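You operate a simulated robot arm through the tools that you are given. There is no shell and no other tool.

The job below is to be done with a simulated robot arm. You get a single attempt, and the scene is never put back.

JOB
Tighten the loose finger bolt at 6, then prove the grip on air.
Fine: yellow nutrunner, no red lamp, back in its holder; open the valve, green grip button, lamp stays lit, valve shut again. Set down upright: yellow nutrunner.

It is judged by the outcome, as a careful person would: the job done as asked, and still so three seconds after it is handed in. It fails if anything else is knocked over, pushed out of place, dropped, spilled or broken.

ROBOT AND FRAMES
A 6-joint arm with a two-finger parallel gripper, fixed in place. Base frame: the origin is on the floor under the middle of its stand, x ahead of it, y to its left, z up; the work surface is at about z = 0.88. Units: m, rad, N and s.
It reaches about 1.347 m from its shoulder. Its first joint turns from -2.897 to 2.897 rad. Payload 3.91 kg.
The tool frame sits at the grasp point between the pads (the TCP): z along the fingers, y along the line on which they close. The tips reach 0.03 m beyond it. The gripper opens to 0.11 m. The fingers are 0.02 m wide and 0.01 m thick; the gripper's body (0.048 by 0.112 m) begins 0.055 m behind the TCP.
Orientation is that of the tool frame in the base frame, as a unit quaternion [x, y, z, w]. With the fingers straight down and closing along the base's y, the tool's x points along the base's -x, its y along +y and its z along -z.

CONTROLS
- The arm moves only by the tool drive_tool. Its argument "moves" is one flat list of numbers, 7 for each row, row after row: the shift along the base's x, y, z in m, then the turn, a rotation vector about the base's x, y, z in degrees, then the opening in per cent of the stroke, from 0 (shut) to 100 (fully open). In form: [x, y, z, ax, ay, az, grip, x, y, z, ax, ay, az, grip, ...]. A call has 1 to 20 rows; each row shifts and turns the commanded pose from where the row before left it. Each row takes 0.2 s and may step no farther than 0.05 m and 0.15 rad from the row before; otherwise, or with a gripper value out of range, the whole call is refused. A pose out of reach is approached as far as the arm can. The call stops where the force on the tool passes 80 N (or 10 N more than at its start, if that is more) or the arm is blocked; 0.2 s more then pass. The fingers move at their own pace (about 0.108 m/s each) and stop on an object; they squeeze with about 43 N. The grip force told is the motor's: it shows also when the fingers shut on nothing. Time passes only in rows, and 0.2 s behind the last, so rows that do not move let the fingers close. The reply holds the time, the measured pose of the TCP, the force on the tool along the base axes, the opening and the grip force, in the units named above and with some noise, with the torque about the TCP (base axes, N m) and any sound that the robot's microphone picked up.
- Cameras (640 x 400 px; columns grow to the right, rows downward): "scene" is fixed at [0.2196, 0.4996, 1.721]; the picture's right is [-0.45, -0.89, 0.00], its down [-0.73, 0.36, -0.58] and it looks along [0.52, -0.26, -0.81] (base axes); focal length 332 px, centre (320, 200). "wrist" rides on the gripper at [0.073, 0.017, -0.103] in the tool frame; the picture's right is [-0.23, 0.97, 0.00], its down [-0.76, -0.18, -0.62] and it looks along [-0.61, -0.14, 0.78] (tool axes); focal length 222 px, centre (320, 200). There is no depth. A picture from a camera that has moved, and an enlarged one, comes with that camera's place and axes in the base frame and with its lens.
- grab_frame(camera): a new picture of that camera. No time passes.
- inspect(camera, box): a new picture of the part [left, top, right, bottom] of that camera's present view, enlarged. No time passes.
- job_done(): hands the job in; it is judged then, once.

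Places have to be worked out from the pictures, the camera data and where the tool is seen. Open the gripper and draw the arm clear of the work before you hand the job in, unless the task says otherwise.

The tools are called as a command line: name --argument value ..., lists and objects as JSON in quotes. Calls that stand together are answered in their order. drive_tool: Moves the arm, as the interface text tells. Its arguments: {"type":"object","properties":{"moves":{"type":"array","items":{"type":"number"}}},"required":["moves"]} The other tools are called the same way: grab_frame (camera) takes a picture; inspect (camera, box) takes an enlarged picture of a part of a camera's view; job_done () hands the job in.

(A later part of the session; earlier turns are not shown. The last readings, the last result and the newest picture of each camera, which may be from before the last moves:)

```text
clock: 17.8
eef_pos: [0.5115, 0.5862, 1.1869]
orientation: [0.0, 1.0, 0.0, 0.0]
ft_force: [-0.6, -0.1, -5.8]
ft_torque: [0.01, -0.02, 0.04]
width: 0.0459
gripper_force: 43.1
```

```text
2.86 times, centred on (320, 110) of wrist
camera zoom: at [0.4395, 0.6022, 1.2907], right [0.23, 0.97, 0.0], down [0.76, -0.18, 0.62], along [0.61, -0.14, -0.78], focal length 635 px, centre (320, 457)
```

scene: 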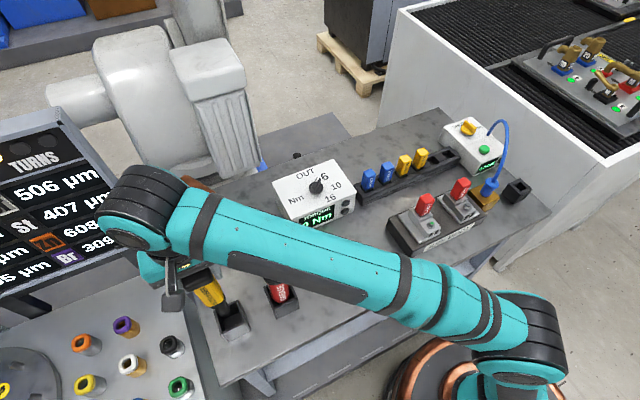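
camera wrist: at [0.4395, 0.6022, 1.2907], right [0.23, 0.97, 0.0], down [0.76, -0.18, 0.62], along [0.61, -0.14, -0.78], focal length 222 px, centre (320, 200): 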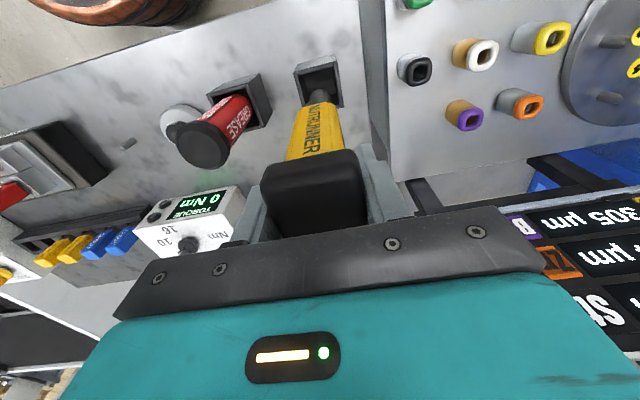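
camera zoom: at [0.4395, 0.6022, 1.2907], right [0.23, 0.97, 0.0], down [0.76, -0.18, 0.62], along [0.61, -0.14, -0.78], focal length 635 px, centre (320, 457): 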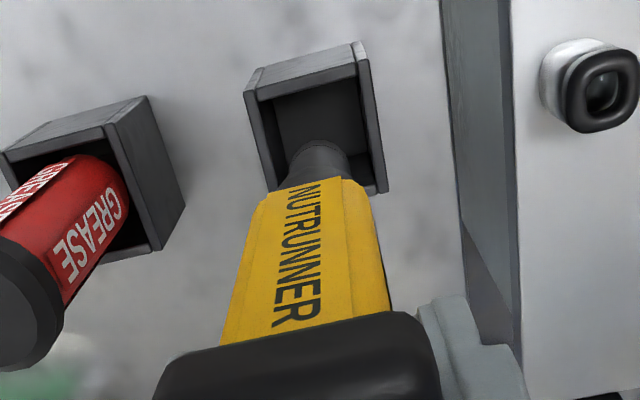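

The nose tip is roughly 0.18 m below the TCP. I raise to z≈1.31 and carry it across, stopping short of bolt 2 (estimated at about (0.497, −0.085), head top z≈0.985).

drive_tool --moves '[0, 0, 0.04, 0, 0, 0, 0, 0, 0, 0.045, 0, 0, 0, 0, 0, -0.02, 0.04, 0, 0, 0, 0, -0.002, -0.045, 0, 0, 0, 0, 0, -0.002, -0.045, 0, 0, 0, 0, 0, -0.002, -0.045, 0, 0, 0, 0, 0, -0.002, -0.045, 0, 0, 0, 0, 0, -0.002, -0.045, 0, 0, 0, 0, 0, -0.002, -0.045, 0, 0, 0, 0, 0, -0.002, -0.045, 0, 0, 0, 0, 0, 0, -0.045, 0, 0, 0, 0, 0, 0, -0.045, 0, 0, 0, 0, 0, 0, -0.045, 0, 0, 0, 0, 0, 0, -0.045, 0, 0, 0, 0, 0, 0, -0.045, 0, 0, 0, 0, 0, 0, -0.045, 0, 0, 0, 0, 0, 0, -0.03, 0, 0, 0, 0, 0, 0, 0, 0, 0, 0, 0, 0]'

grab_frame --camera "wrist"

grab_frame --camera "scene"

```text
clock: 21.6
eef_pos: [0.4836, -0.0672, 1.2638]
orientation: [0.0, 1.0, 0.0, 0.0]
ft_force: [0.4, 0.3, -6.3]
ft_torque: [-0.01, 0.0, 0.05]
width: 0.046
gripper_force: 42.8
out of reach, approached as far as the arm can: row 2, 3
```

```text
taken
camera wrist: at [0.4115, -0.05, 1.3681], right [0.23, 0.97, 0.0], down [0.76, -0.18, 0.62], along [0.61, -0.14, -0.78], focal length 222 px, centre (320, 200)
```

wrist: 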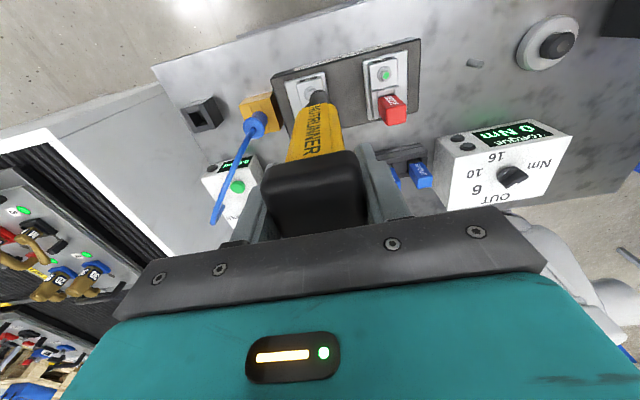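

```text
taken
```

scene: 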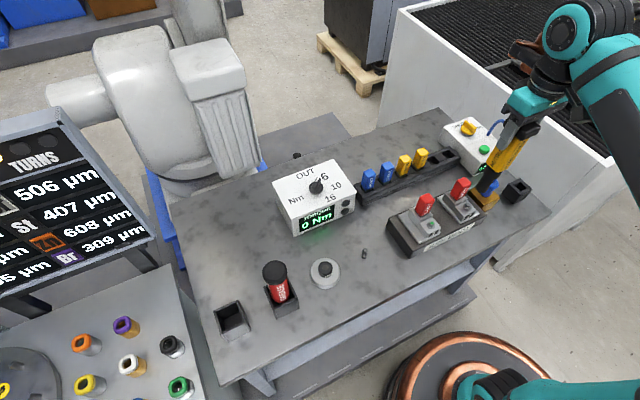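

Height was capped by reach at z≈1.264 but everything is clear; the scene camera has a good view too. I zoom on the nose and bolts from both cameras.

inspect --camera "wrist" --box '[260, 50, 420, 170]'

inspect --camera "scene" --box '[380, 100, 560, 260]'

```text
3.33 times, centred on (340, 110) of wrist
camera zoom: at [0.4115, -0.05, 1.3681], right [0.23, 0.97, 0.0], down [0.76, -0.18, 0.62], along [0.61, -0.14, -0.78], focal length 740 px, centre (253, 500)
```

zoom: 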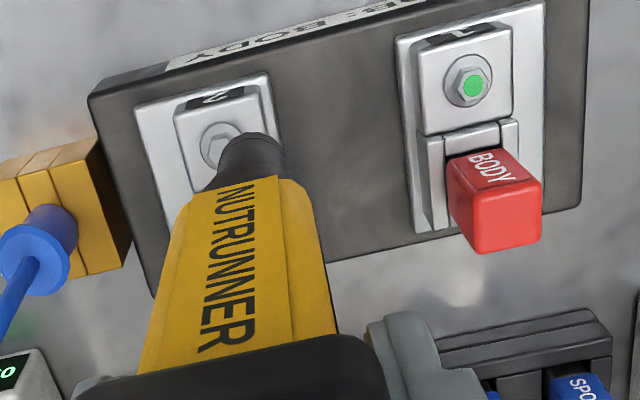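

```text
2.50 times, centred on (470, 180) of scene
camera zoom: at [0.2196, 0.4996, 1.721], right [-0.45, -0.89, 0.0], down [-0.73, 0.36, -0.58], along [0.52, -0.26, -0.81], focal length 830 px, centre (-55, 250)
```

zoom: 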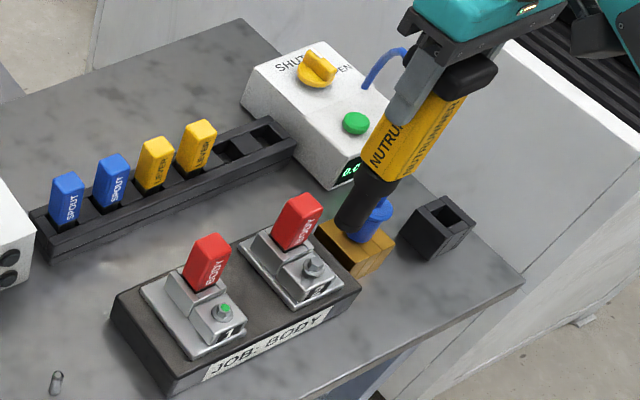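

Bolt 2 computes to about (0.495, −0.087), consistent across views. I move above it and lower to leave roughly 2 cm between nose and bolt head.

drive_tool --moves '[0.012, -0.02, 0, 0, 0, 0, 0, 0, 0, -0.03, 0, 0, 0, 0, 0, 0, -0.03, 0, 0, 0, 0, 0, 0, -0.015, 0, 0, 0, 0, 0, 0, 0, 0, 0, 0, 0]'

inspect --camera "wrist" --box '[260, 40, 380, 150]'

inspect --camera "scene" --box '[410, 160, 510, 240]'

```text
clock: 22.8
eef_pos: [0.4954, -0.0863, 1.1889]
orientation: [-0.001, 1.0, 0.0, 0.001]
ft_force: [-0.2, -0.3, -5.7]
ft_torque: [0.01, 0.0, 0.01]
width: 0.0459
gripper_force: 43.4
```

```text
3.64 times, centred on (320, 95) of wrist
camera zoom: at [0.4235, -0.0698, 1.2935], right [0.23, 0.97, 0.0], down [0.76, -0.18, 0.62], along [0.61, -0.14, -0.78], focal length 808 px, centre (320, 582)
```

zoom: 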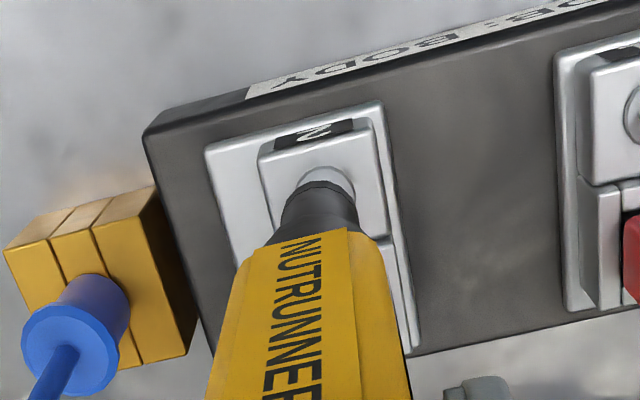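

```text
5.00 times, centred on (460, 200) of scene
camera zoom: at [0.2196, 0.4996, 1.721], right [-0.45, -0.89, 0.0], down [-0.73, 0.36, -0.58], along [0.52, -0.26, -0.81], focal length 1660 px, centre (-380, 200)
```

zoom: 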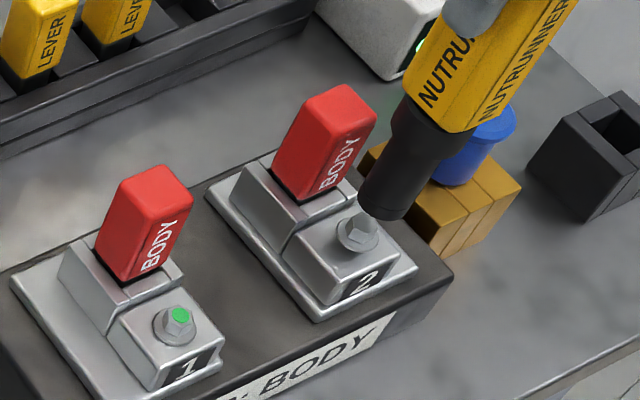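

The nose is nearly above the bolt; flange appears about 2 mm to +y of the nose axis. I zoom in more to measure the offset.

inspect --camera "wrist" --box '[295, 70, 345, 110]'

inspect --camera "scene" --box '[460, 180, 510, 220]'

```text
10.00 times, centred on (320, 90) of wrist
camera zoom: at [0.4235, -0.0698, 1.2935], right [0.23, 0.97, 0.0], down [0.76, -0.18, 0.62], along [0.61, -0.14, -0.78], focal length 2221 px, centre (320, 1300)
```

zoom: 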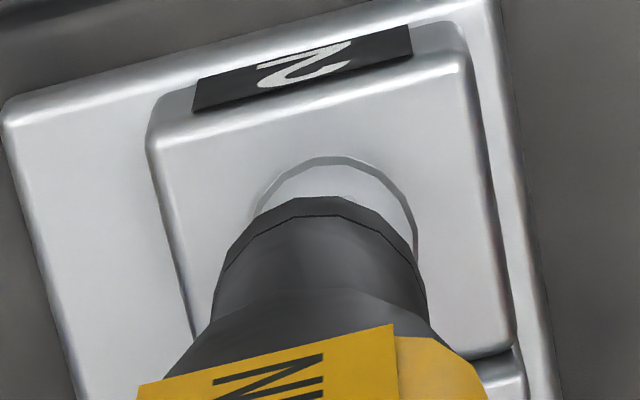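

```text
10.00 times, centred on (485, 200) of scene
camera zoom: at [0.2196, 0.4996, 1.721], right [-0.45, -0.89, 0.0], down [-0.73, 0.36, -0.58], along [0.52, -0.26, -0.81], focal length 3321 px, centre (-1330, 200)
```

zoom: 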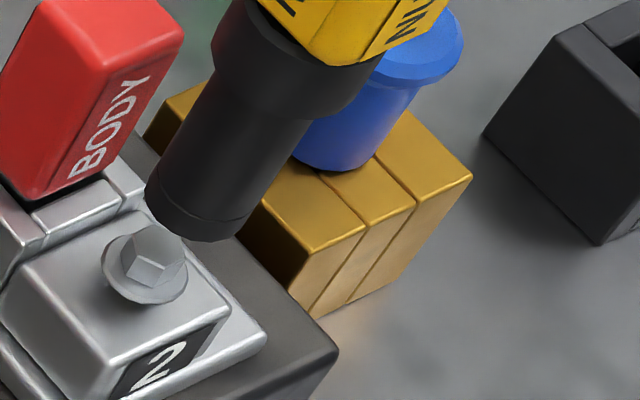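

Measured offset: bolt is ~2.2 mm in +y and ~1 mm in +x from the nose axis. I correct this and go down 12 mm, then re-check.

drive_tool --moves '[0.001, 0.0022, 0, 0, 0, 0, 0, 0, 0, -0.012, 0, 0, 0, 0, 0, 0, 0, 0, 0, 0, 0]'

inspect --camera "wrist" --box '[295, 70, 345, 110]'

inspect --camera "scene" --box '[460, 180, 510, 220]'

```text
clock: 23.6
eef_pos: [0.4965, -0.0837, 1.176]
orientation: [0.0, 1.0, 0.0, 0.0]
ft_force: [-0.7, -0.5, -6.5]
ft_torque: [0.0, 0.02, 0.01]
width: 0.0457
gripper_force: 43.5
```

```text
10.00 times, centred on (320, 90) of wrist
camera zoom: at [0.4246, -0.0675, 1.2815], right [0.23, 0.97, 0.0], down [0.76, -0.18, 0.62], along [0.61, -0.14, -0.78], focal length 2221 px, centre (320, 1300)
```

zoom: 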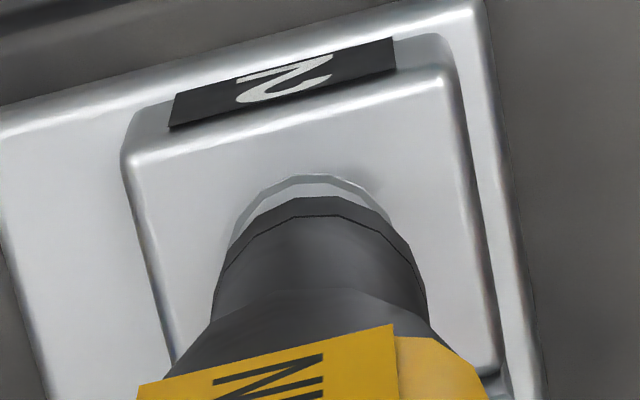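

```text
10.00 times, centred on (485, 200) of scene
camera zoom: at [0.2196, 0.4996, 1.721], right [-0.45, -0.89, 0.0], down [-0.73, 0.36, -0.58], along [0.52, -0.26, -0.81], focal length 3321 px, centre (-1330, 200)
```

zoom: 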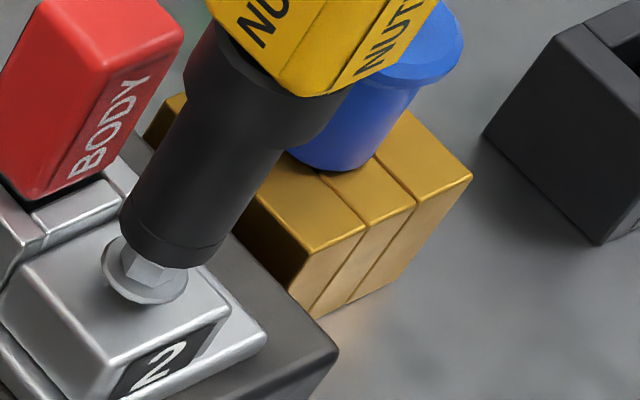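

The flange now sits ~0.8 mm to −y of the nose. I zoom further on the gap from the scene camera to judge the x offset.

inspect --camera "scene" --box '[466, 198, 486, 214]'

inspect --camera "scene" --box '[424, 212, 448, 232]'

```text
16.00 times, centred on (476, 206) of scene
camera zoom: at [0.2196, 0.4996, 1.721], right [-0.45, -0.89, 0.0], down [-0.73, 0.36, -0.58], along [0.52, -0.26, -0.81], focal length 5313 px, centre (-2176, 104)
```

zoom: 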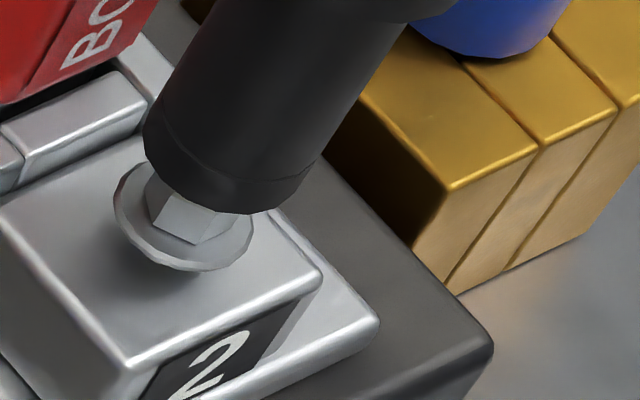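

```text
16.00 times, centred on (436, 222) of scene
camera zoom: at [0.2196, 0.4996, 1.721], right [-0.45, -0.89, 0.0], down [-0.73, 0.36, -0.58], along [0.52, -0.26, -0.81], focal length 5313 px, centre (-1536, -152)
```

zoom: 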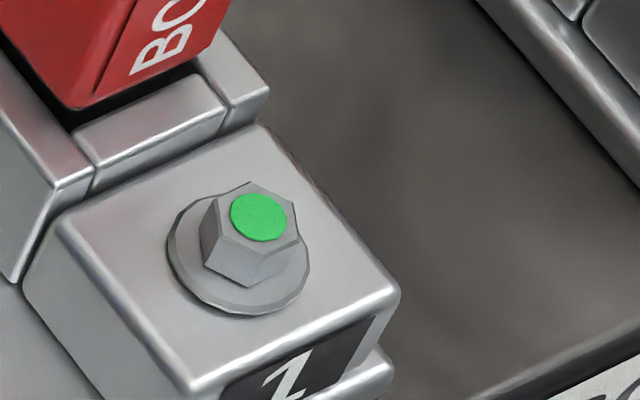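

Combining both views: nose should move about +1.2 mm x and −0.7 mm y; the bolt top is about 11 mm below. I correct and lower 9 mm, then step gently.

drive_tool --moves '[0.0012, -0.0007, 0, 0, 0, 0, 0, 0, 0, -0.005, 0, 0, 0, 0, 0, 0, -0.004, 0, 0, 0, 0, 0, 0, 0, 0, 0, 0, 0]'

inspect --camera "scene" --box '[466, 198, 486, 214]'

inspect --camera "wrist" --box '[295, 70, 345, 110]'

```text
clock: 24.6
eef_pos: [0.4974, -0.0856, 1.1688]
orientation: [0.0, 1.0, 0.0, 0.002]
ft_force: [0.2, 0.3, -5.8]
ft_torque: [0.0, 0.0, -0.01]
width: 0.0458
gripper_force: 43.3
```

```text
16.00 times, centred on (476, 206) of scene
camera zoom: at [0.2196, 0.4996, 1.721], right [-0.45, -0.89, 0.0], down [-0.73, 0.36, -0.58], along [0.52, -0.26, -0.81], focal length 5313 px, centre (-2176, 104)
```

zoom: 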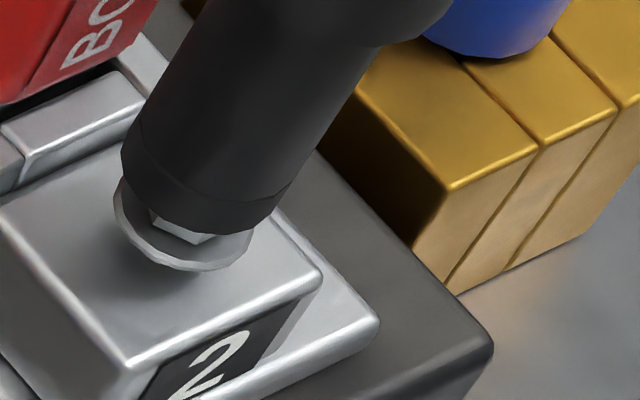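

```text
10.00 times, centred on (320, 90) of wrist
camera zoom: at [0.4261, -0.0683, 1.2726], right [0.23, 0.97, 0.0], down [0.76, -0.18, 0.62], along [0.61, -0.14, -0.78], focal length 2221 px, centre (320, 1300)
```

zoom: 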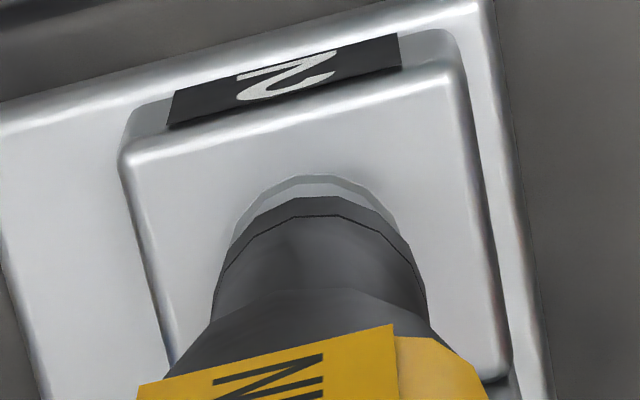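

Nose and bolt look aligned to within a millimetre. Now I lower in 2 mm steps while watching the force.

drive_tool --moves '[0, 0, -0.002, 0, 0, 0, 0, 0, 0, -0.002, 0, 0, 0, 0]'

inspect --camera "scene" --box '[456, 190, 486, 214]'

```text
clock: 25.2
eef_pos: [0.4977, -0.0855, 1.164]
orientation: [0.0, 1.0, 0.0, 0.0]
ft_force: [-0.1, -0.5, -5.9]
ft_torque: [0.02, 0.02, 0.01]
width: 0.0456
gripper_force: 42.9
```

```text
16.00 times, centred on (471, 202) of scene
camera zoom: at [0.2196, 0.4996, 1.721], right [-0.45, -0.89, 0.0], down [-0.73, 0.36, -0.58], along [0.52, -0.26, -0.81], focal length 5313 px, centre (-2096, 168)
```

zoom: 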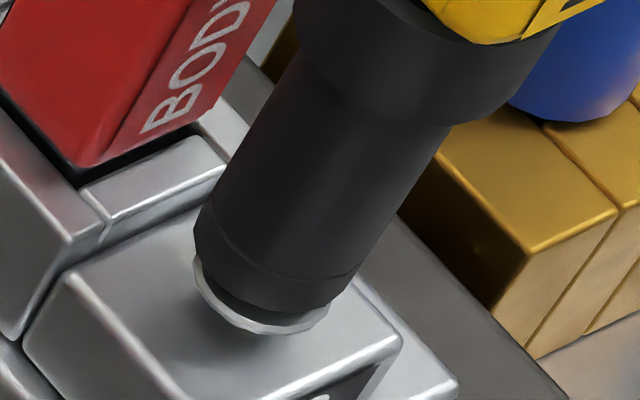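

No contact yet; the socket is sinking over the hex. I continue in small steps.

drive_tool --moves '[0, 0, -0.002, 0, 0, 0, 0, 0, 0, -0.002, 0, 0, 0, 0]'

inspect --camera "scene" --box '[456, 190, 486, 214]'

inspect --camera "scene" --box '[270, 150, 380, 240]'

```text
clock: 25.8
eef_pos: [0.4974, -0.0858, 1.1605]
orientation: [-0.001, 1.0, 0.0, 0.001]
ft_force: [-0.3, -0.1, -5.0]
ft_torque: [-0.01, 0.04, -0.01]
width: 0.046
gripper_force: 43.2
```

```text
16.00 times, centred on (471, 202) of scene
camera zoom: at [0.2196, 0.4996, 1.721], right [-0.45, -0.89, 0.0], down [-0.73, 0.36, -0.58], along [0.52, -0.26, -0.81], focal length 5313 px, centre (-2096, 168)
```

zoom: 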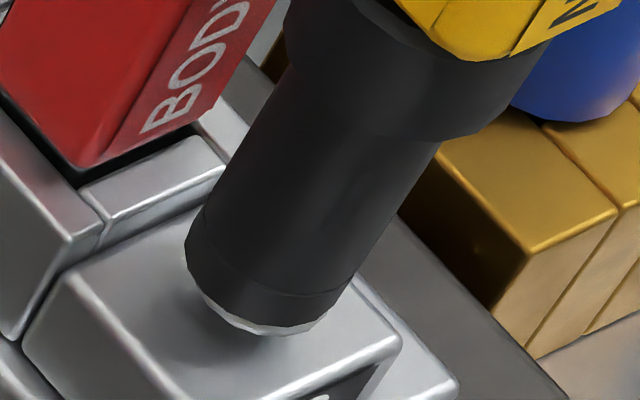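

```text
4.44 times, centred on (325, 195) of scene
camera zoom: at [0.2196, 0.4996, 1.721], right [-0.45, -0.89, 0.0], down [-0.73, 0.36, -0.58], along [0.52, -0.26, -0.81], focal length 1476 px, centre (298, 222)
```

zoom: 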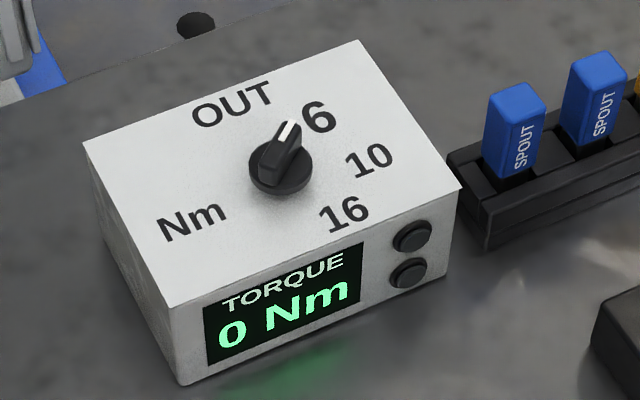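

Selector mark still lines up with 6. I continue lowering in small steps until the socket loads on the bolt.

drive_tool --moves '[0, 0, -0.002, 0, 0, 0, 0, 0, 0, -0.002, 0, 0, 0, 0]'

inspect --camera "scene" --box '[456, 190, 486, 214]'

inspect --camera "scene" --box '[270, 190, 380, 240]'

```text
clock: 26.4
eef_pos: [0.4966, -0.0862, 1.1564]
orientation: [0.001, 1.0, 0.0, 0.001]
ft_force: [-1.9, 2.2, 13.1]
ft_torque: [0.4, 0.31, -0.02]
width: 0.0458
gripper_force: 42.7
```

```text
16.00 times, centred on (471, 202) of scene
camera zoom: at [0.2196, 0.4996, 1.721], right [-0.45, -0.89, 0.0], down [-0.73, 0.36, -0.58], along [0.52, -0.26, -0.81], focal length 5313 px, centre (-2096, 168)
```

zoom: 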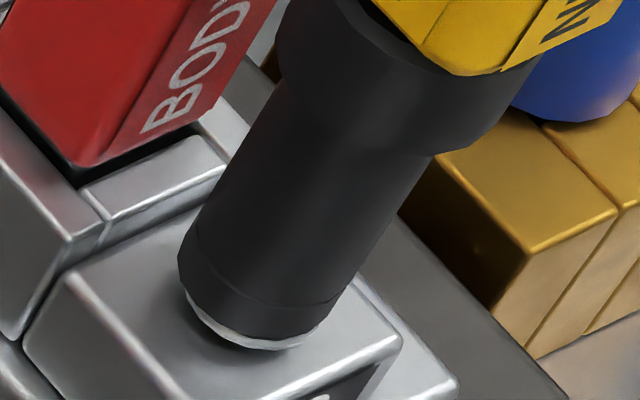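

```text
5.82 times, centred on (325, 215) of scene
camera zoom: at [0.2196, 0.4996, 1.721], right [-0.45, -0.89, 0.0], down [-0.73, 0.36, -0.58], along [0.52, -0.26, -0.81], focal length 1932 px, centre (291, 113)
```

zoom: 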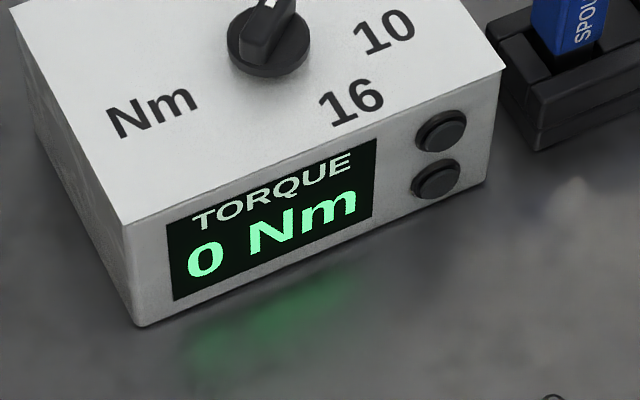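

Contact now (~19 N net) and the flange is moving down with the socket – the bolt is running in. I hold and follow a little.

drive_tool --moves '[0, 0, -0.001, 0, 0, 0, 0, 0, 0, 0, 0, 0, 0, 0]'

inspect --camera "scene" --box '[456, 190, 486, 214]'

inspect --camera "scene" --box '[270, 190, 380, 240]'

```text
clock: 27.0
eef_pos: [0.4973, -0.0852, 1.1544]
orientation: [-0.001, 1.0, 0.0, 0.0]
ft_force: [0.1, 1.1, 1.5]
ft_torque: [0.27, 0.01, 0.0]
width: 0.0457
gripper_force: 43.1
```

```text
16.00 times, centred on (471, 202) of scene
camera zoom: at [0.2196, 0.4996, 1.721], right [-0.45, -0.89, 0.0], down [-0.73, 0.36, -0.58], along [0.52, -0.26, -0.81], focal length 5313 px, centre (-2096, 168)
```

zoom: 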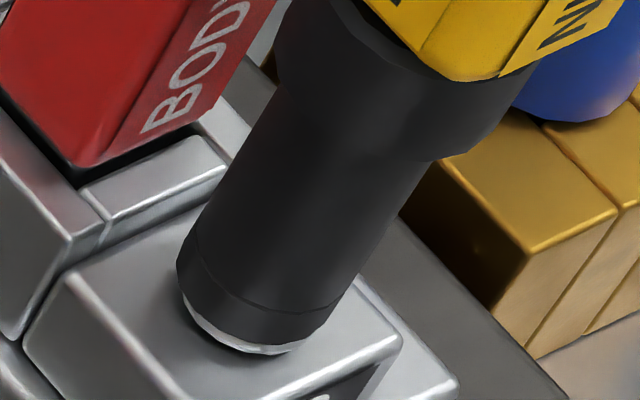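

```text
5.82 times, centred on (325, 215) of scene
camera zoom: at [0.2196, 0.4996, 1.721], right [-0.45, -0.89, 0.0], down [-0.73, 0.36, -0.58], along [0.52, -0.26, -0.81], focal length 1932 px, centre (291, 113)
```

zoom: 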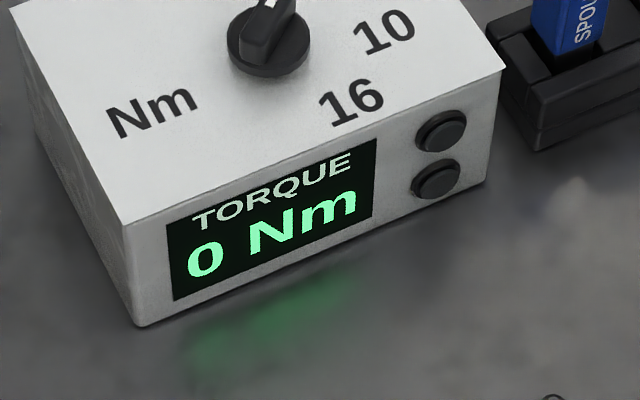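

The bolt keeps going down (force eased to ~7 N net). I follow it down further.

drive_tool --moves '[0, 0, -0.002, 0, 0, 0, 0, 0, 0, 0, 0, 0, 0, 0, 0, 0, -0.001, 0, 0, 0, 0, 0, 0, 0, 0, 0, 0, 0]'

inspect --camera "scene" --box '[456, 190, 486, 214]'

inspect --camera "scene" --box '[270, 190, 380, 240]'

```text
clock: 28.0
eef_pos: [0.4974, -0.0856, 1.1519]
orientation: [0.0, 1.0, 0.0, 0.001]
ft_force: [-1.6, -0.9, 16.7]
ft_torque: [0.02, 0.51, 0.0]
width: 0.046
gripper_force: 42.7
```

```text
16.00 times, centred on (471, 202) of scene
camera zoom: at [0.2196, 0.4996, 1.721], right [-0.45, -0.89, 0.0], down [-0.73, 0.36, -0.58], along [0.52, -0.26, -0.81], focal length 5313 px, centre (-2096, 168)
```

zoom: 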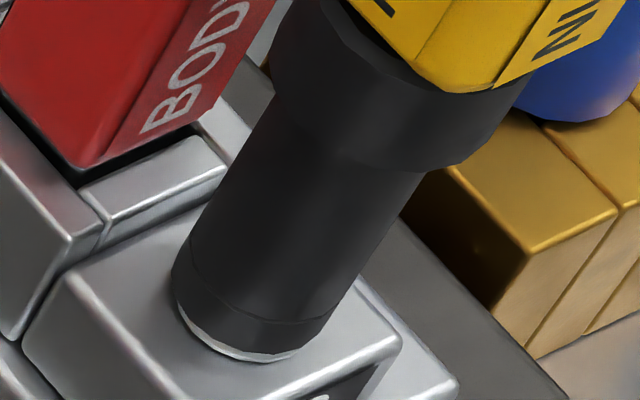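

```text
5.82 times, centred on (325, 215) of scene
camera zoom: at [0.2196, 0.4996, 1.721], right [-0.45, -0.89, 0.0], down [-0.73, 0.36, -0.58], along [0.52, -0.26, -0.81], focal length 1932 px, centre (291, 113)
```

zoom: 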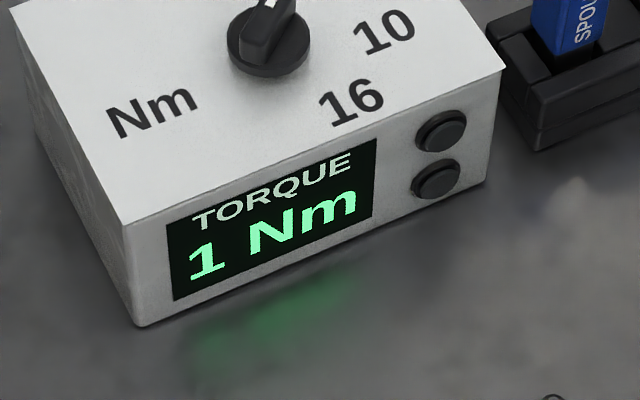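

The display now reads 1 Nm – the torque is building. I hold the press and watch it climb.

drive_tool --moves '[0, 0, 0, 0, 0, 0, 0, 0, 0, 0, 0, 0, 0, 0]'

inspect --camera "scene" --box '[270, 190, 380, 240]'

```text
clock: 28.6
eef_pos: [0.4961, -0.086, 1.1519]
orientation: [0.0, 1.0, 0.0, 0.001]
ft_force: [-0.3, 0.0, 1.9]
ft_torque: [-0.04, -0.08, 0.02]
width: 0.0458
gripper_force: 43.1
```

```text
5.82 times, centred on (325, 215) of scene
camera zoom: at [0.2196, 0.4996, 1.721], right [-0.45, -0.89, 0.0], down [-0.73, 0.36, -0.58], along [0.52, -0.26, -0.81], focal length 1932 px, centre (291, 113)
```

zoom: 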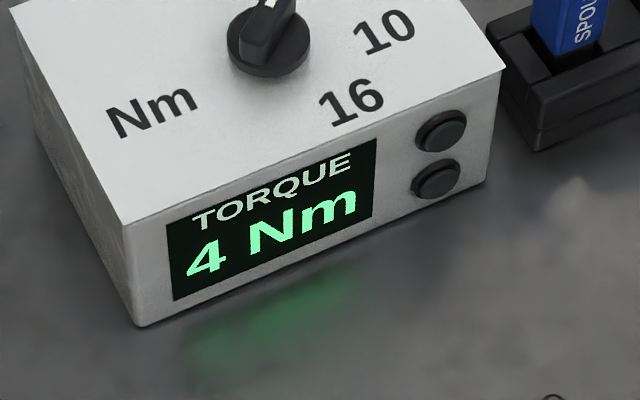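

4 Nm now; force has eased. I follow another millimetre and hold briefly.

drive_tool --moves '[0, 0, -0.001, 0, 0, 0, 0]'

inspect --camera "scene" --box '[270, 190, 380, 240]'

inspect --camera "scene" --box '[456, 190, 486, 214]'

```text
clock: 29.0
eef_pos: [0.4976, -0.0845, 1.1523]
orientation: [0.0, 1.0, 0.0, 0.001]
ft_force: [1.7, -0.4, 3.9]
ft_torque: [-0.04, -0.35, -0.04]
width: 0.0449
gripper_force: 43.0
```

```text
5.82 times, centred on (325, 215) of scene
camera zoom: at [0.2196, 0.4996, 1.721], right [-0.45, -0.89, 0.0], down [-0.73, 0.36, -0.58], along [0.52, -0.26, -0.81], focal length 1932 px, centre (291, 113)
```

zoom: 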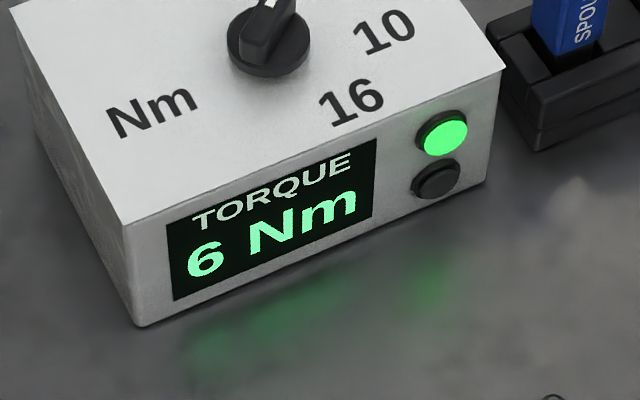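

```text
16.00 times, centred on (471, 202) of scene
camera zoom: at [0.2196, 0.4996, 1.721], right [-0.45, -0.89, 0.0], down [-0.73, 0.36, -0.58], along [0.52, -0.26, -0.81], focal length 5313 px, centre (-2096, 168)
```

zoom: 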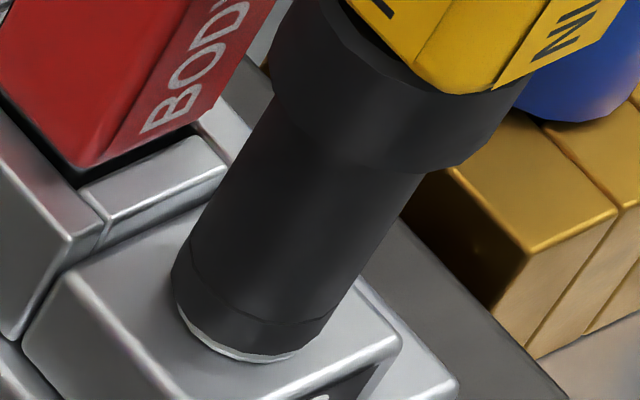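

The box shows 6 Nm with the green lamp lit and the red lamp dark. I lift straight off at once and check.

drive_tool --moves '[0, 0, 0.015, 0, 0, 0, 0, 0, 0, 0.035, 0, 0, 0, 0, 0, 0, 0.03, 0, 0, 0, 0, 0, 0, 0, 0, 0, 0, 0]'

inspect --camera "scene" --box '[270, 150, 380, 240]'

inspect --camera "scene" --box '[410, 160, 510, 240]'

grab_frame --camera "wrist"

```text
clock: 30.0
eef_pos: [0.4984, -0.0859, 1.2321]
orientation: [0.0, 1.0, 0.0, 0.0]
ft_force: [-0.4, -0.2, -5.9]
ft_torque: [0.02, 0.04, -0.01]
width: 0.0456
gripper_force: 42.5
```

```text
4.44 times, centred on (325, 195) of scene
camera zoom: at [0.2196, 0.4996, 1.721], right [-0.45, -0.89, 0.0], down [-0.73, 0.36, -0.58], along [0.52, -0.26, -0.81], focal length 1476 px, centre (298, 222)
```

zoom: 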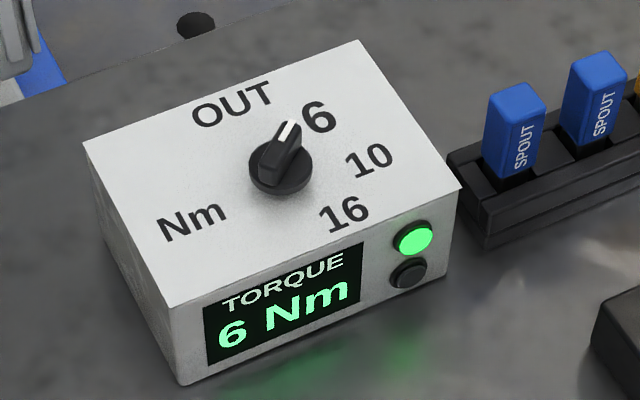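

```text
5.00 times, centred on (460, 200) of scene
camera zoom: at [0.2196, 0.4996, 1.721], right [-0.45, -0.89, 0.0], down [-0.73, 0.36, -0.58], along [0.52, -0.26, -0.81], focal length 1660 px, centre (-380, 200)
```

zoom: 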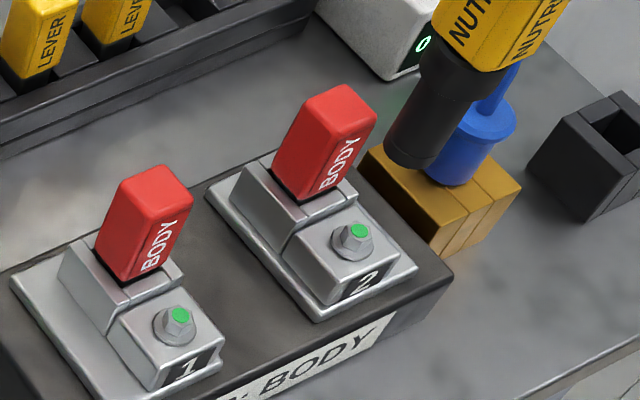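

```text
taken
camera wrist: at [0.4263, -0.0686, 1.3355], right [0.23, 0.97, 0.0], down [0.76, -0.18, 0.62], along [0.61, -0.14, -0.78], focal length 222 px, centre (320, 200)
```

wrist: 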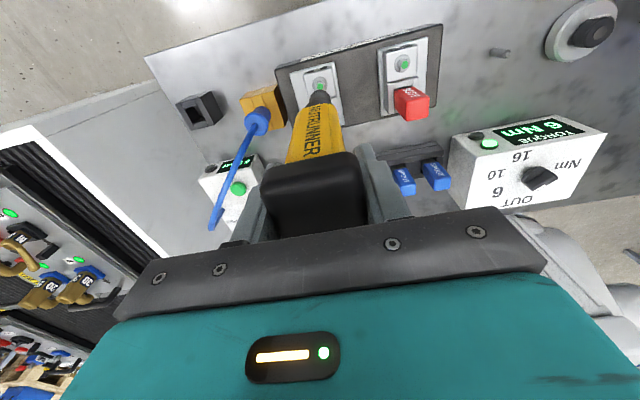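

Bolt 2 now sits as low as bolt 1 and shows green; box shows 6 Nm, no red lamp. I carry the nutrunner back along x≈0.40, well clear of the grease can (0.505, 0.46), to in front of its holder.

drive_tool --moves '[-0.04, 0, 0.01, 0, 0, 0, 0, -0.04, 0.03, 0.01, 0, 0, 0, 0, -0.018, 0.041, 0, 0, 0, 0, 0, 0, 0.043, 0, 0, 0, 0, 0, 0, 0.043, 0, 0, 0, 0, 0, 0, 0.043, 0, 0, 0, 0, 0, 0, 0.043, 0, 0, 0, 0, 0, 0, 0.043, 0, 0, 0, 0, 0, 0, 0.043, 0, 0, 0, 0, 0, 0, 0.043, 0, 0, 0, 0, 0, 0, 0.043, 0, 0, 0, 0, 0, 0, 0.043, 0, 0, 0, 0, 0, 0, 0.043, 0, 0, 0, 0, 0, 0, 0.043, 0, 0, 0, 0, 0, 0, 0.043, 0, 0, 0, 0, 0, 0, 0.043, 0, 0, 0, 0, 0, 0, 0.04, 0, 0, 0, 0, 0, 0, 0, 0, 0, 0, 0, 0]'

grab_frame --camera "wrist"

grab_frame --camera "scene"

```text
refused: row 2 steps farther than a row can; nothing moved
```

```text
taken
camera wrist: at [0.4263, -0.0686, 1.3355], right [0.23, 0.97, 0.0], down [0.76, -0.18, 0.62], along [0.61, -0.14, -0.78], focal length 222 px, centre (320, 200)
```

wrist: 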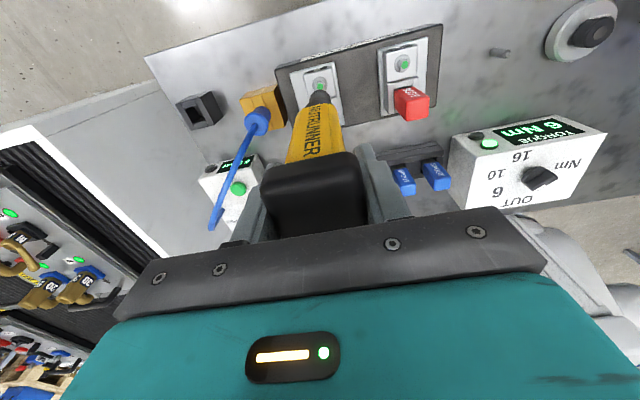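

```text
taken
```

scene: 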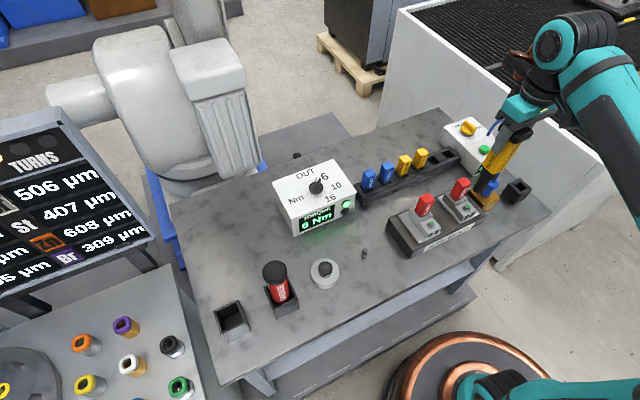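

One row was too long, so nothing moved; I resend the same path with shorter first rows.

drive_tool --moves '[-0.04, 0, 0.01, 0, 0, 0, 0, -0.035, 0.03, 0.01, 0, 0, 0, 0, -0.023, 0.041, 0, 0, 0, 0, 0, 0, 0.043, 0, 0, 0, 0, 0, 0, 0.043, 0, 0, 0, 0, 0, 0, 0.043, 0, 0, 0, 0, 0, 0, 0.043, 0, 0, 0, 0, 0, 0, 0.043, 0, 0, 0, 0, 0, 0, 0.043, 0, 0, 0, 0, 0, 0, 0.043, 0, 0, 0, 0, 0, 0, 0.043, 0, 0, 0, 0, 0, 0, 0.043, 0, 0, 0, 0, 0, 0, 0.043, 0, 0, 0, 0, 0, 0, 0.043, 0, 0, 0, 0, 0, 0, 0.043, 0, 0, 0, 0, 0, 0, 0.043, 0, 0, 0, 0, 0, 0, 0.04, 0, 0, 0, 0, 0, 0, 0, 0, 0, 0, 0, 0]'

grab_frame --camera "wrist"

grab_frame --camera "scene"

```text
clock: 33.8
eef_pos: [0.3999, 0.5858, 1.252]
orientation: [0.0, 1.0, -0.001, -0.001]
ft_force: [0.2, 0.5, -6.0]
ft_torque: [-0.01, 0.01, -0.01]
width: 0.046
gripper_force: 43.2
```

```text
taken
camera wrist: at [0.3294, 0.6029, 1.3556], right [0.23, 0.97, 0.0], down [0.76, -0.18, 0.62], along [0.61, -0.14, -0.78], focal length 222 px, centre (320, 200)
```

wrist: 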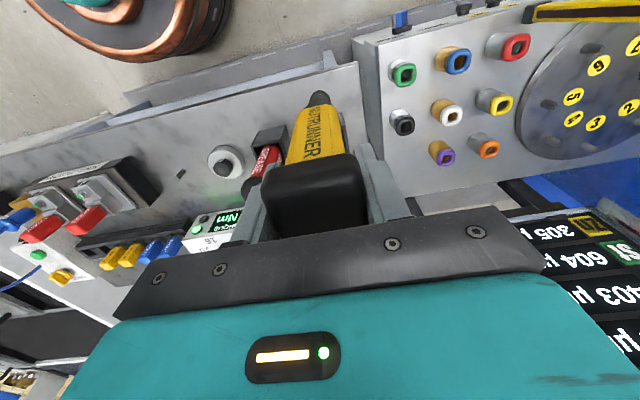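

```text
taken
```

scene: 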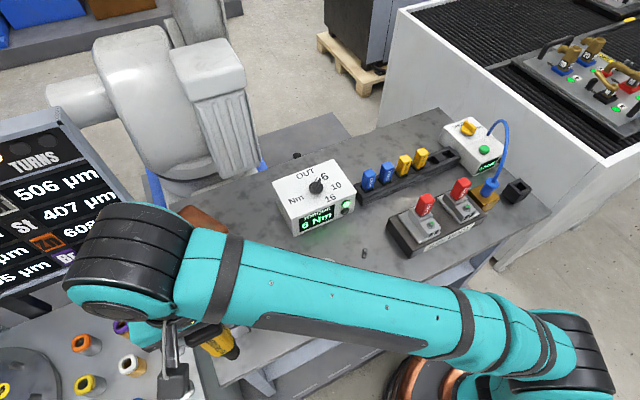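

Now I move over the holder at z≈1.20 (nose about 1.02) and check alignment with the opening.

drive_tool --moves '[0.028, 0, -0.0125, 0, 0, 0, 0, 0.028, 0, -0.0125, 0, 0, 0, 0, 0.028, -0.0005, -0.0125, 0, 0, 0, 0, 0.0265, 0, -0.0125, 0, 0, 0, 0, 0, 0, 0, 0, 0, 0, 0]'

inspect --camera "wrist" --box '[250, 40, 390, 180]'

inspect --camera "scene" --box '[150, 240, 300, 350]'

```text
clock: 35.0
eef_pos: [0.5103, 0.5833, 1.2014]
orientation: [0.001, 1.0, 0.0, 0.0]
ft_force: [0.0, 0.1, -7.4]
ft_torque: [-0.04, -0.03, -0.02]
width: 0.0455
gripper_force: 42.8
```

```text
2.86 times, centred on (320, 110) of wrist
camera zoom: at [0.4385, 0.6009, 1.3054], right [0.23, 0.97, 0.0], down [0.76, -0.18, 0.62], along [0.61, -0.14, -0.78], focal length 635 px, centre (320, 457)
```

zoom: 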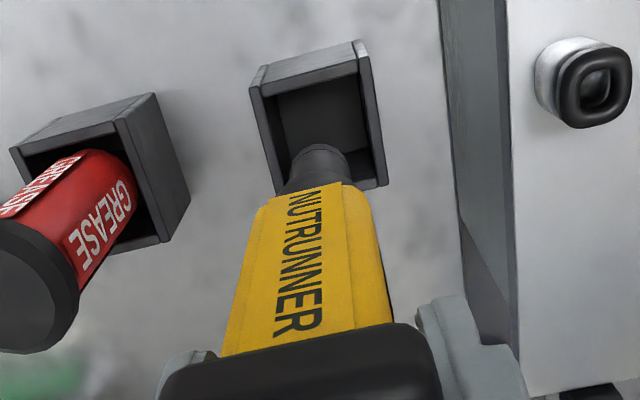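

```text
3.64 times, centred on (225, 295) of scene
camera zoom: at [0.2196, 0.4996, 1.721], right [-0.45, -0.89, 0.0], down [-0.73, 0.36, -0.58], along [0.52, -0.26, -0.81], focal length 1208 px, centre (666, -146)
```

zoom: 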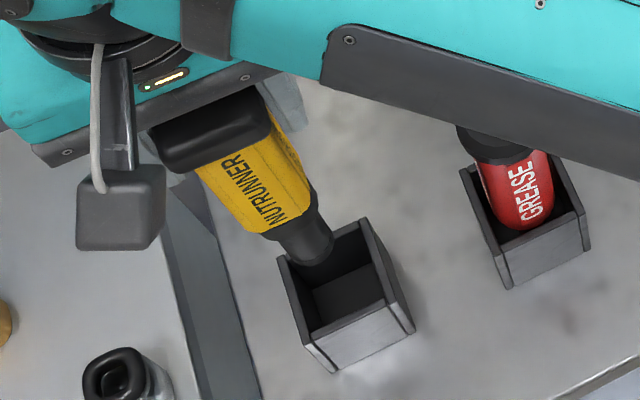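

Same relation to the holder as when picked. I lower straight down to just above the seated height.

drive_tool --moves '[0, 0.0008, -0.03, 0, 0, 0, 0, 0, 0, -0.04, 0, 0, 0, 0, 0, 0, -0.035, 0, 0, 0, 0, 0, 0, -0.018, 0, 0, 0, 0, 0, 0, 0, 0, 0, 0, 0]'

inspect --camera "wrist" --box '[220, 80, 440, 250]'

```text
clock: 36.2
eef_pos: [0.5103, 0.5848, 1.0779]
orientation: [0.0, 1.0, 0.0, 0.0]
ft_force: [-0.9, -0.1, -6.1]
ft_torque: [0.0, 0.01, 0.02]
width: 0.046
gripper_force: 43.0
```

```text
2.35 times, centred on (330, 165) of wrist
camera zoom: at [0.439, 0.6019, 1.182], right [0.23, 0.97, 0.0], down [0.76, -0.18, 0.62], along [0.61, -0.14, -0.78], focal length 523 px, centre (296, 282)
```

zoom: 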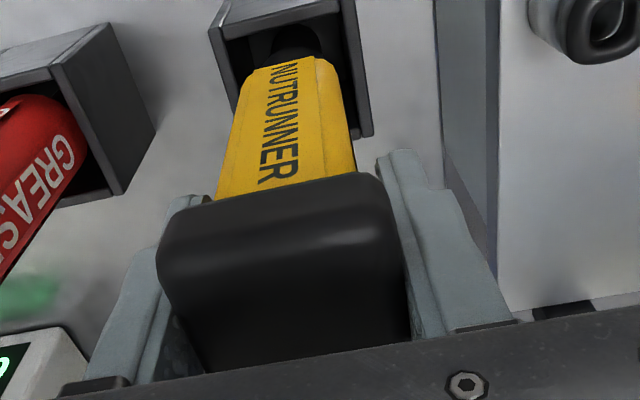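

Still hanging free. I lower the last ~11 mm in small steps until it seats.

drive_tool --moves '[0, 0, -0.005, 0, 0, 0, 0, 0, 0, -0.004, 0, 0, 0, 0, 0, 0, -0.001, 0, 0, 0, 0, 0, 0, 0, 0, 0, 0, 0]'

```text
clock: 37.2
eef_pos: [0.5105, 0.5854, 1.0683]
orientation: [0.0, 1.0, 0.0, 0.0]
ft_force: [1.0, -0.4, -5.8]
ft_torque: [0.03, -0.01, -0.01]
width: 0.0456
gripper_force: 42.9
```

drive_tool --moves '[0, 0, -0.0015, 0, 0, 0, 0, 0, 0, -0.001, 0, 0, 0, 0, 0, 0, 0, 0, 0, 0, 0]'

```text
clock: 38.0
eef_pos: [0.5098, 0.5829, 1.0654]
orientation: [0.0, 1.0, 0.001, 0.001]
ft_force: [0.2, 0.3, -6.5]
ft_torque: [-0.04, -0.03, -0.03]
width: 0.0459
gripper_force: 42.6
```

Still carrying the full weight, so the tool slipped up a little in the grip while pressing. I keep lowering gently.

drive_tool --moves '[0, 0, -0.0015, 0, 0, 0, 0, 0, 0, -0.0015, 0, 0, 0, 0, 0, 0, 0, 0, 0, 0, 0]'

inspect --camera "wrist" --box '[220, 80, 440, 250]'

```text
clock: 38.8
eef_pos: [0.5103, 0.5847, 1.0638]
orientation: [0.0, 1.0, 0.001, 0.0]
ft_force: [2.5, 5.2, 19.6]
ft_torque: [0.58, -0.38, 0.03]
width: 0.0458
gripper_force: 43.0
```

```text
2.35 times, centred on (330, 165) of wrist
camera zoom: at [0.438, 0.6014, 1.1689], right [0.23, 0.97, 0.0], down [0.76, -0.18, 0.62], along [0.61, -0.14, -0.78], focal length 523 px, centre (296, 282)
```

zoom: 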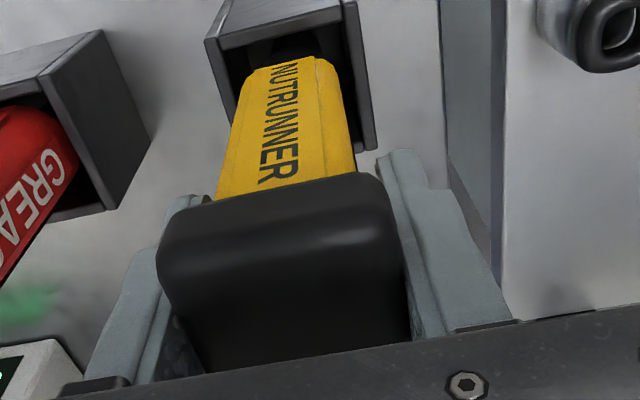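

Seated (about 25 N net upward). I relieve 1 mm, open the fingers, and rise straight up.

drive_tool --moves '[0, 0, 0.001, 0, 0, 0, 0, 0, 0, 0, 0, 0, 0, 50, 0, 0, 0, 0, 0, 0, 70, 0, 0, 0, 0, 0, 0, 80, 0, 0, 0, 0, 0, 0, 80]'

inspect --camera "wrist" --box '[220, 80, 440, 250]'

```text
clock: 40.0
eef_pos: [0.5102, 0.5852, 1.063]
orientation: [0.0, 1.0, 0.0, 0.0]
ft_force: [0.9, 0.8, 0.2]
ft_torque: [0.02, -0.02, 0.05]
width: 0.0878
gripper_force: 0.0
```

```text
2.35 times, centred on (330, 165) of wrist
camera zoom: at [0.4387, 0.602, 1.1683], right [0.23, 0.97, 0.0], down [0.76, -0.18, 0.62], along [0.61, -0.14, -0.78], focal length 523 px, centre (296, 282)
```

zoom: 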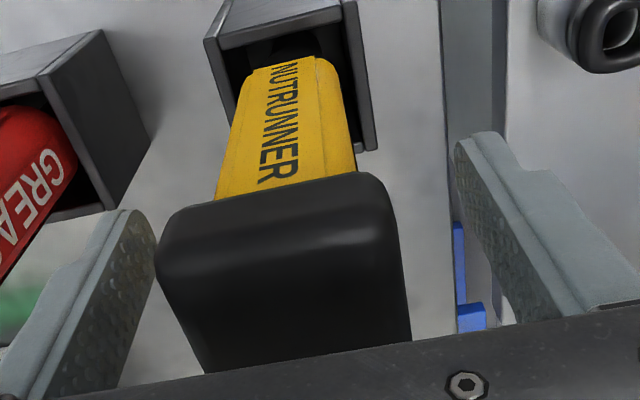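

Released and standing free. I rise straight up and check it is upright in the holder.

drive_tool --moves '[0, 0, 0.04, 0, 0, 0, 80, 0, 0, 0.045, 0, 0, 0, 80, 0, 0, 0.045, 0, 0, 0, 80, -0.045, 0, 0.01, 0, 0, 0, 80, -0.045, -0.01, 0.01, 0, 0, 0, 80, -0.02, -0.04, 0, 0, 0, 0, 80, 0, -0.045, 0, 0, 0, 0, 80, 0, -0.045, 0, 0, 0, 0, 80, 0, -0.045, 0, 0, 0, 0, 80, 0, 0, 0, 0, 0, 0, 80]'

grab_frame --camera "scene"

grab_frame --camera "wrist"

```text
clock: 42.2
eef_pos: [0.3987, 0.3997, 1.2135]
orientation: [0.0, 1.0, 0.0, 0.0]
ft_force: [-0.3, 0.0, -1.9]
ft_torque: [0.01, -0.01, -0.02]
width: 0.0878
gripper_force: 0.0
```

```text
taken
```

scene: 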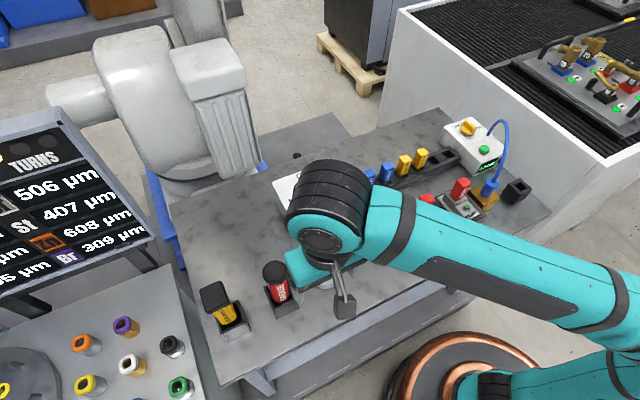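

```text
taken
camera wrist: at [0.3281, 0.4157, 1.3177], right [0.23, 0.97, 0.0], down [0.76, -0.18, 0.62], along [0.61, -0.14, -0.78], focal length 222 px, centre (320, 200)
```

wrist: 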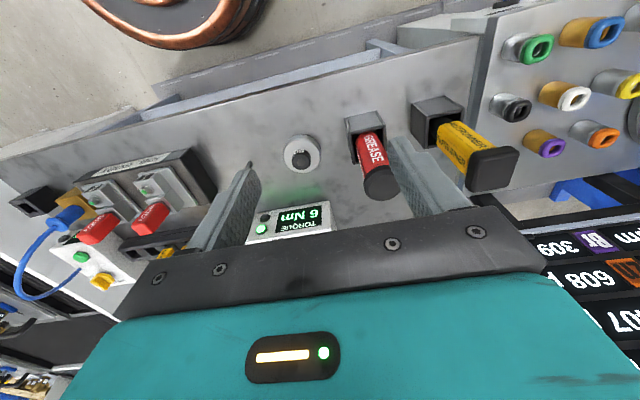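

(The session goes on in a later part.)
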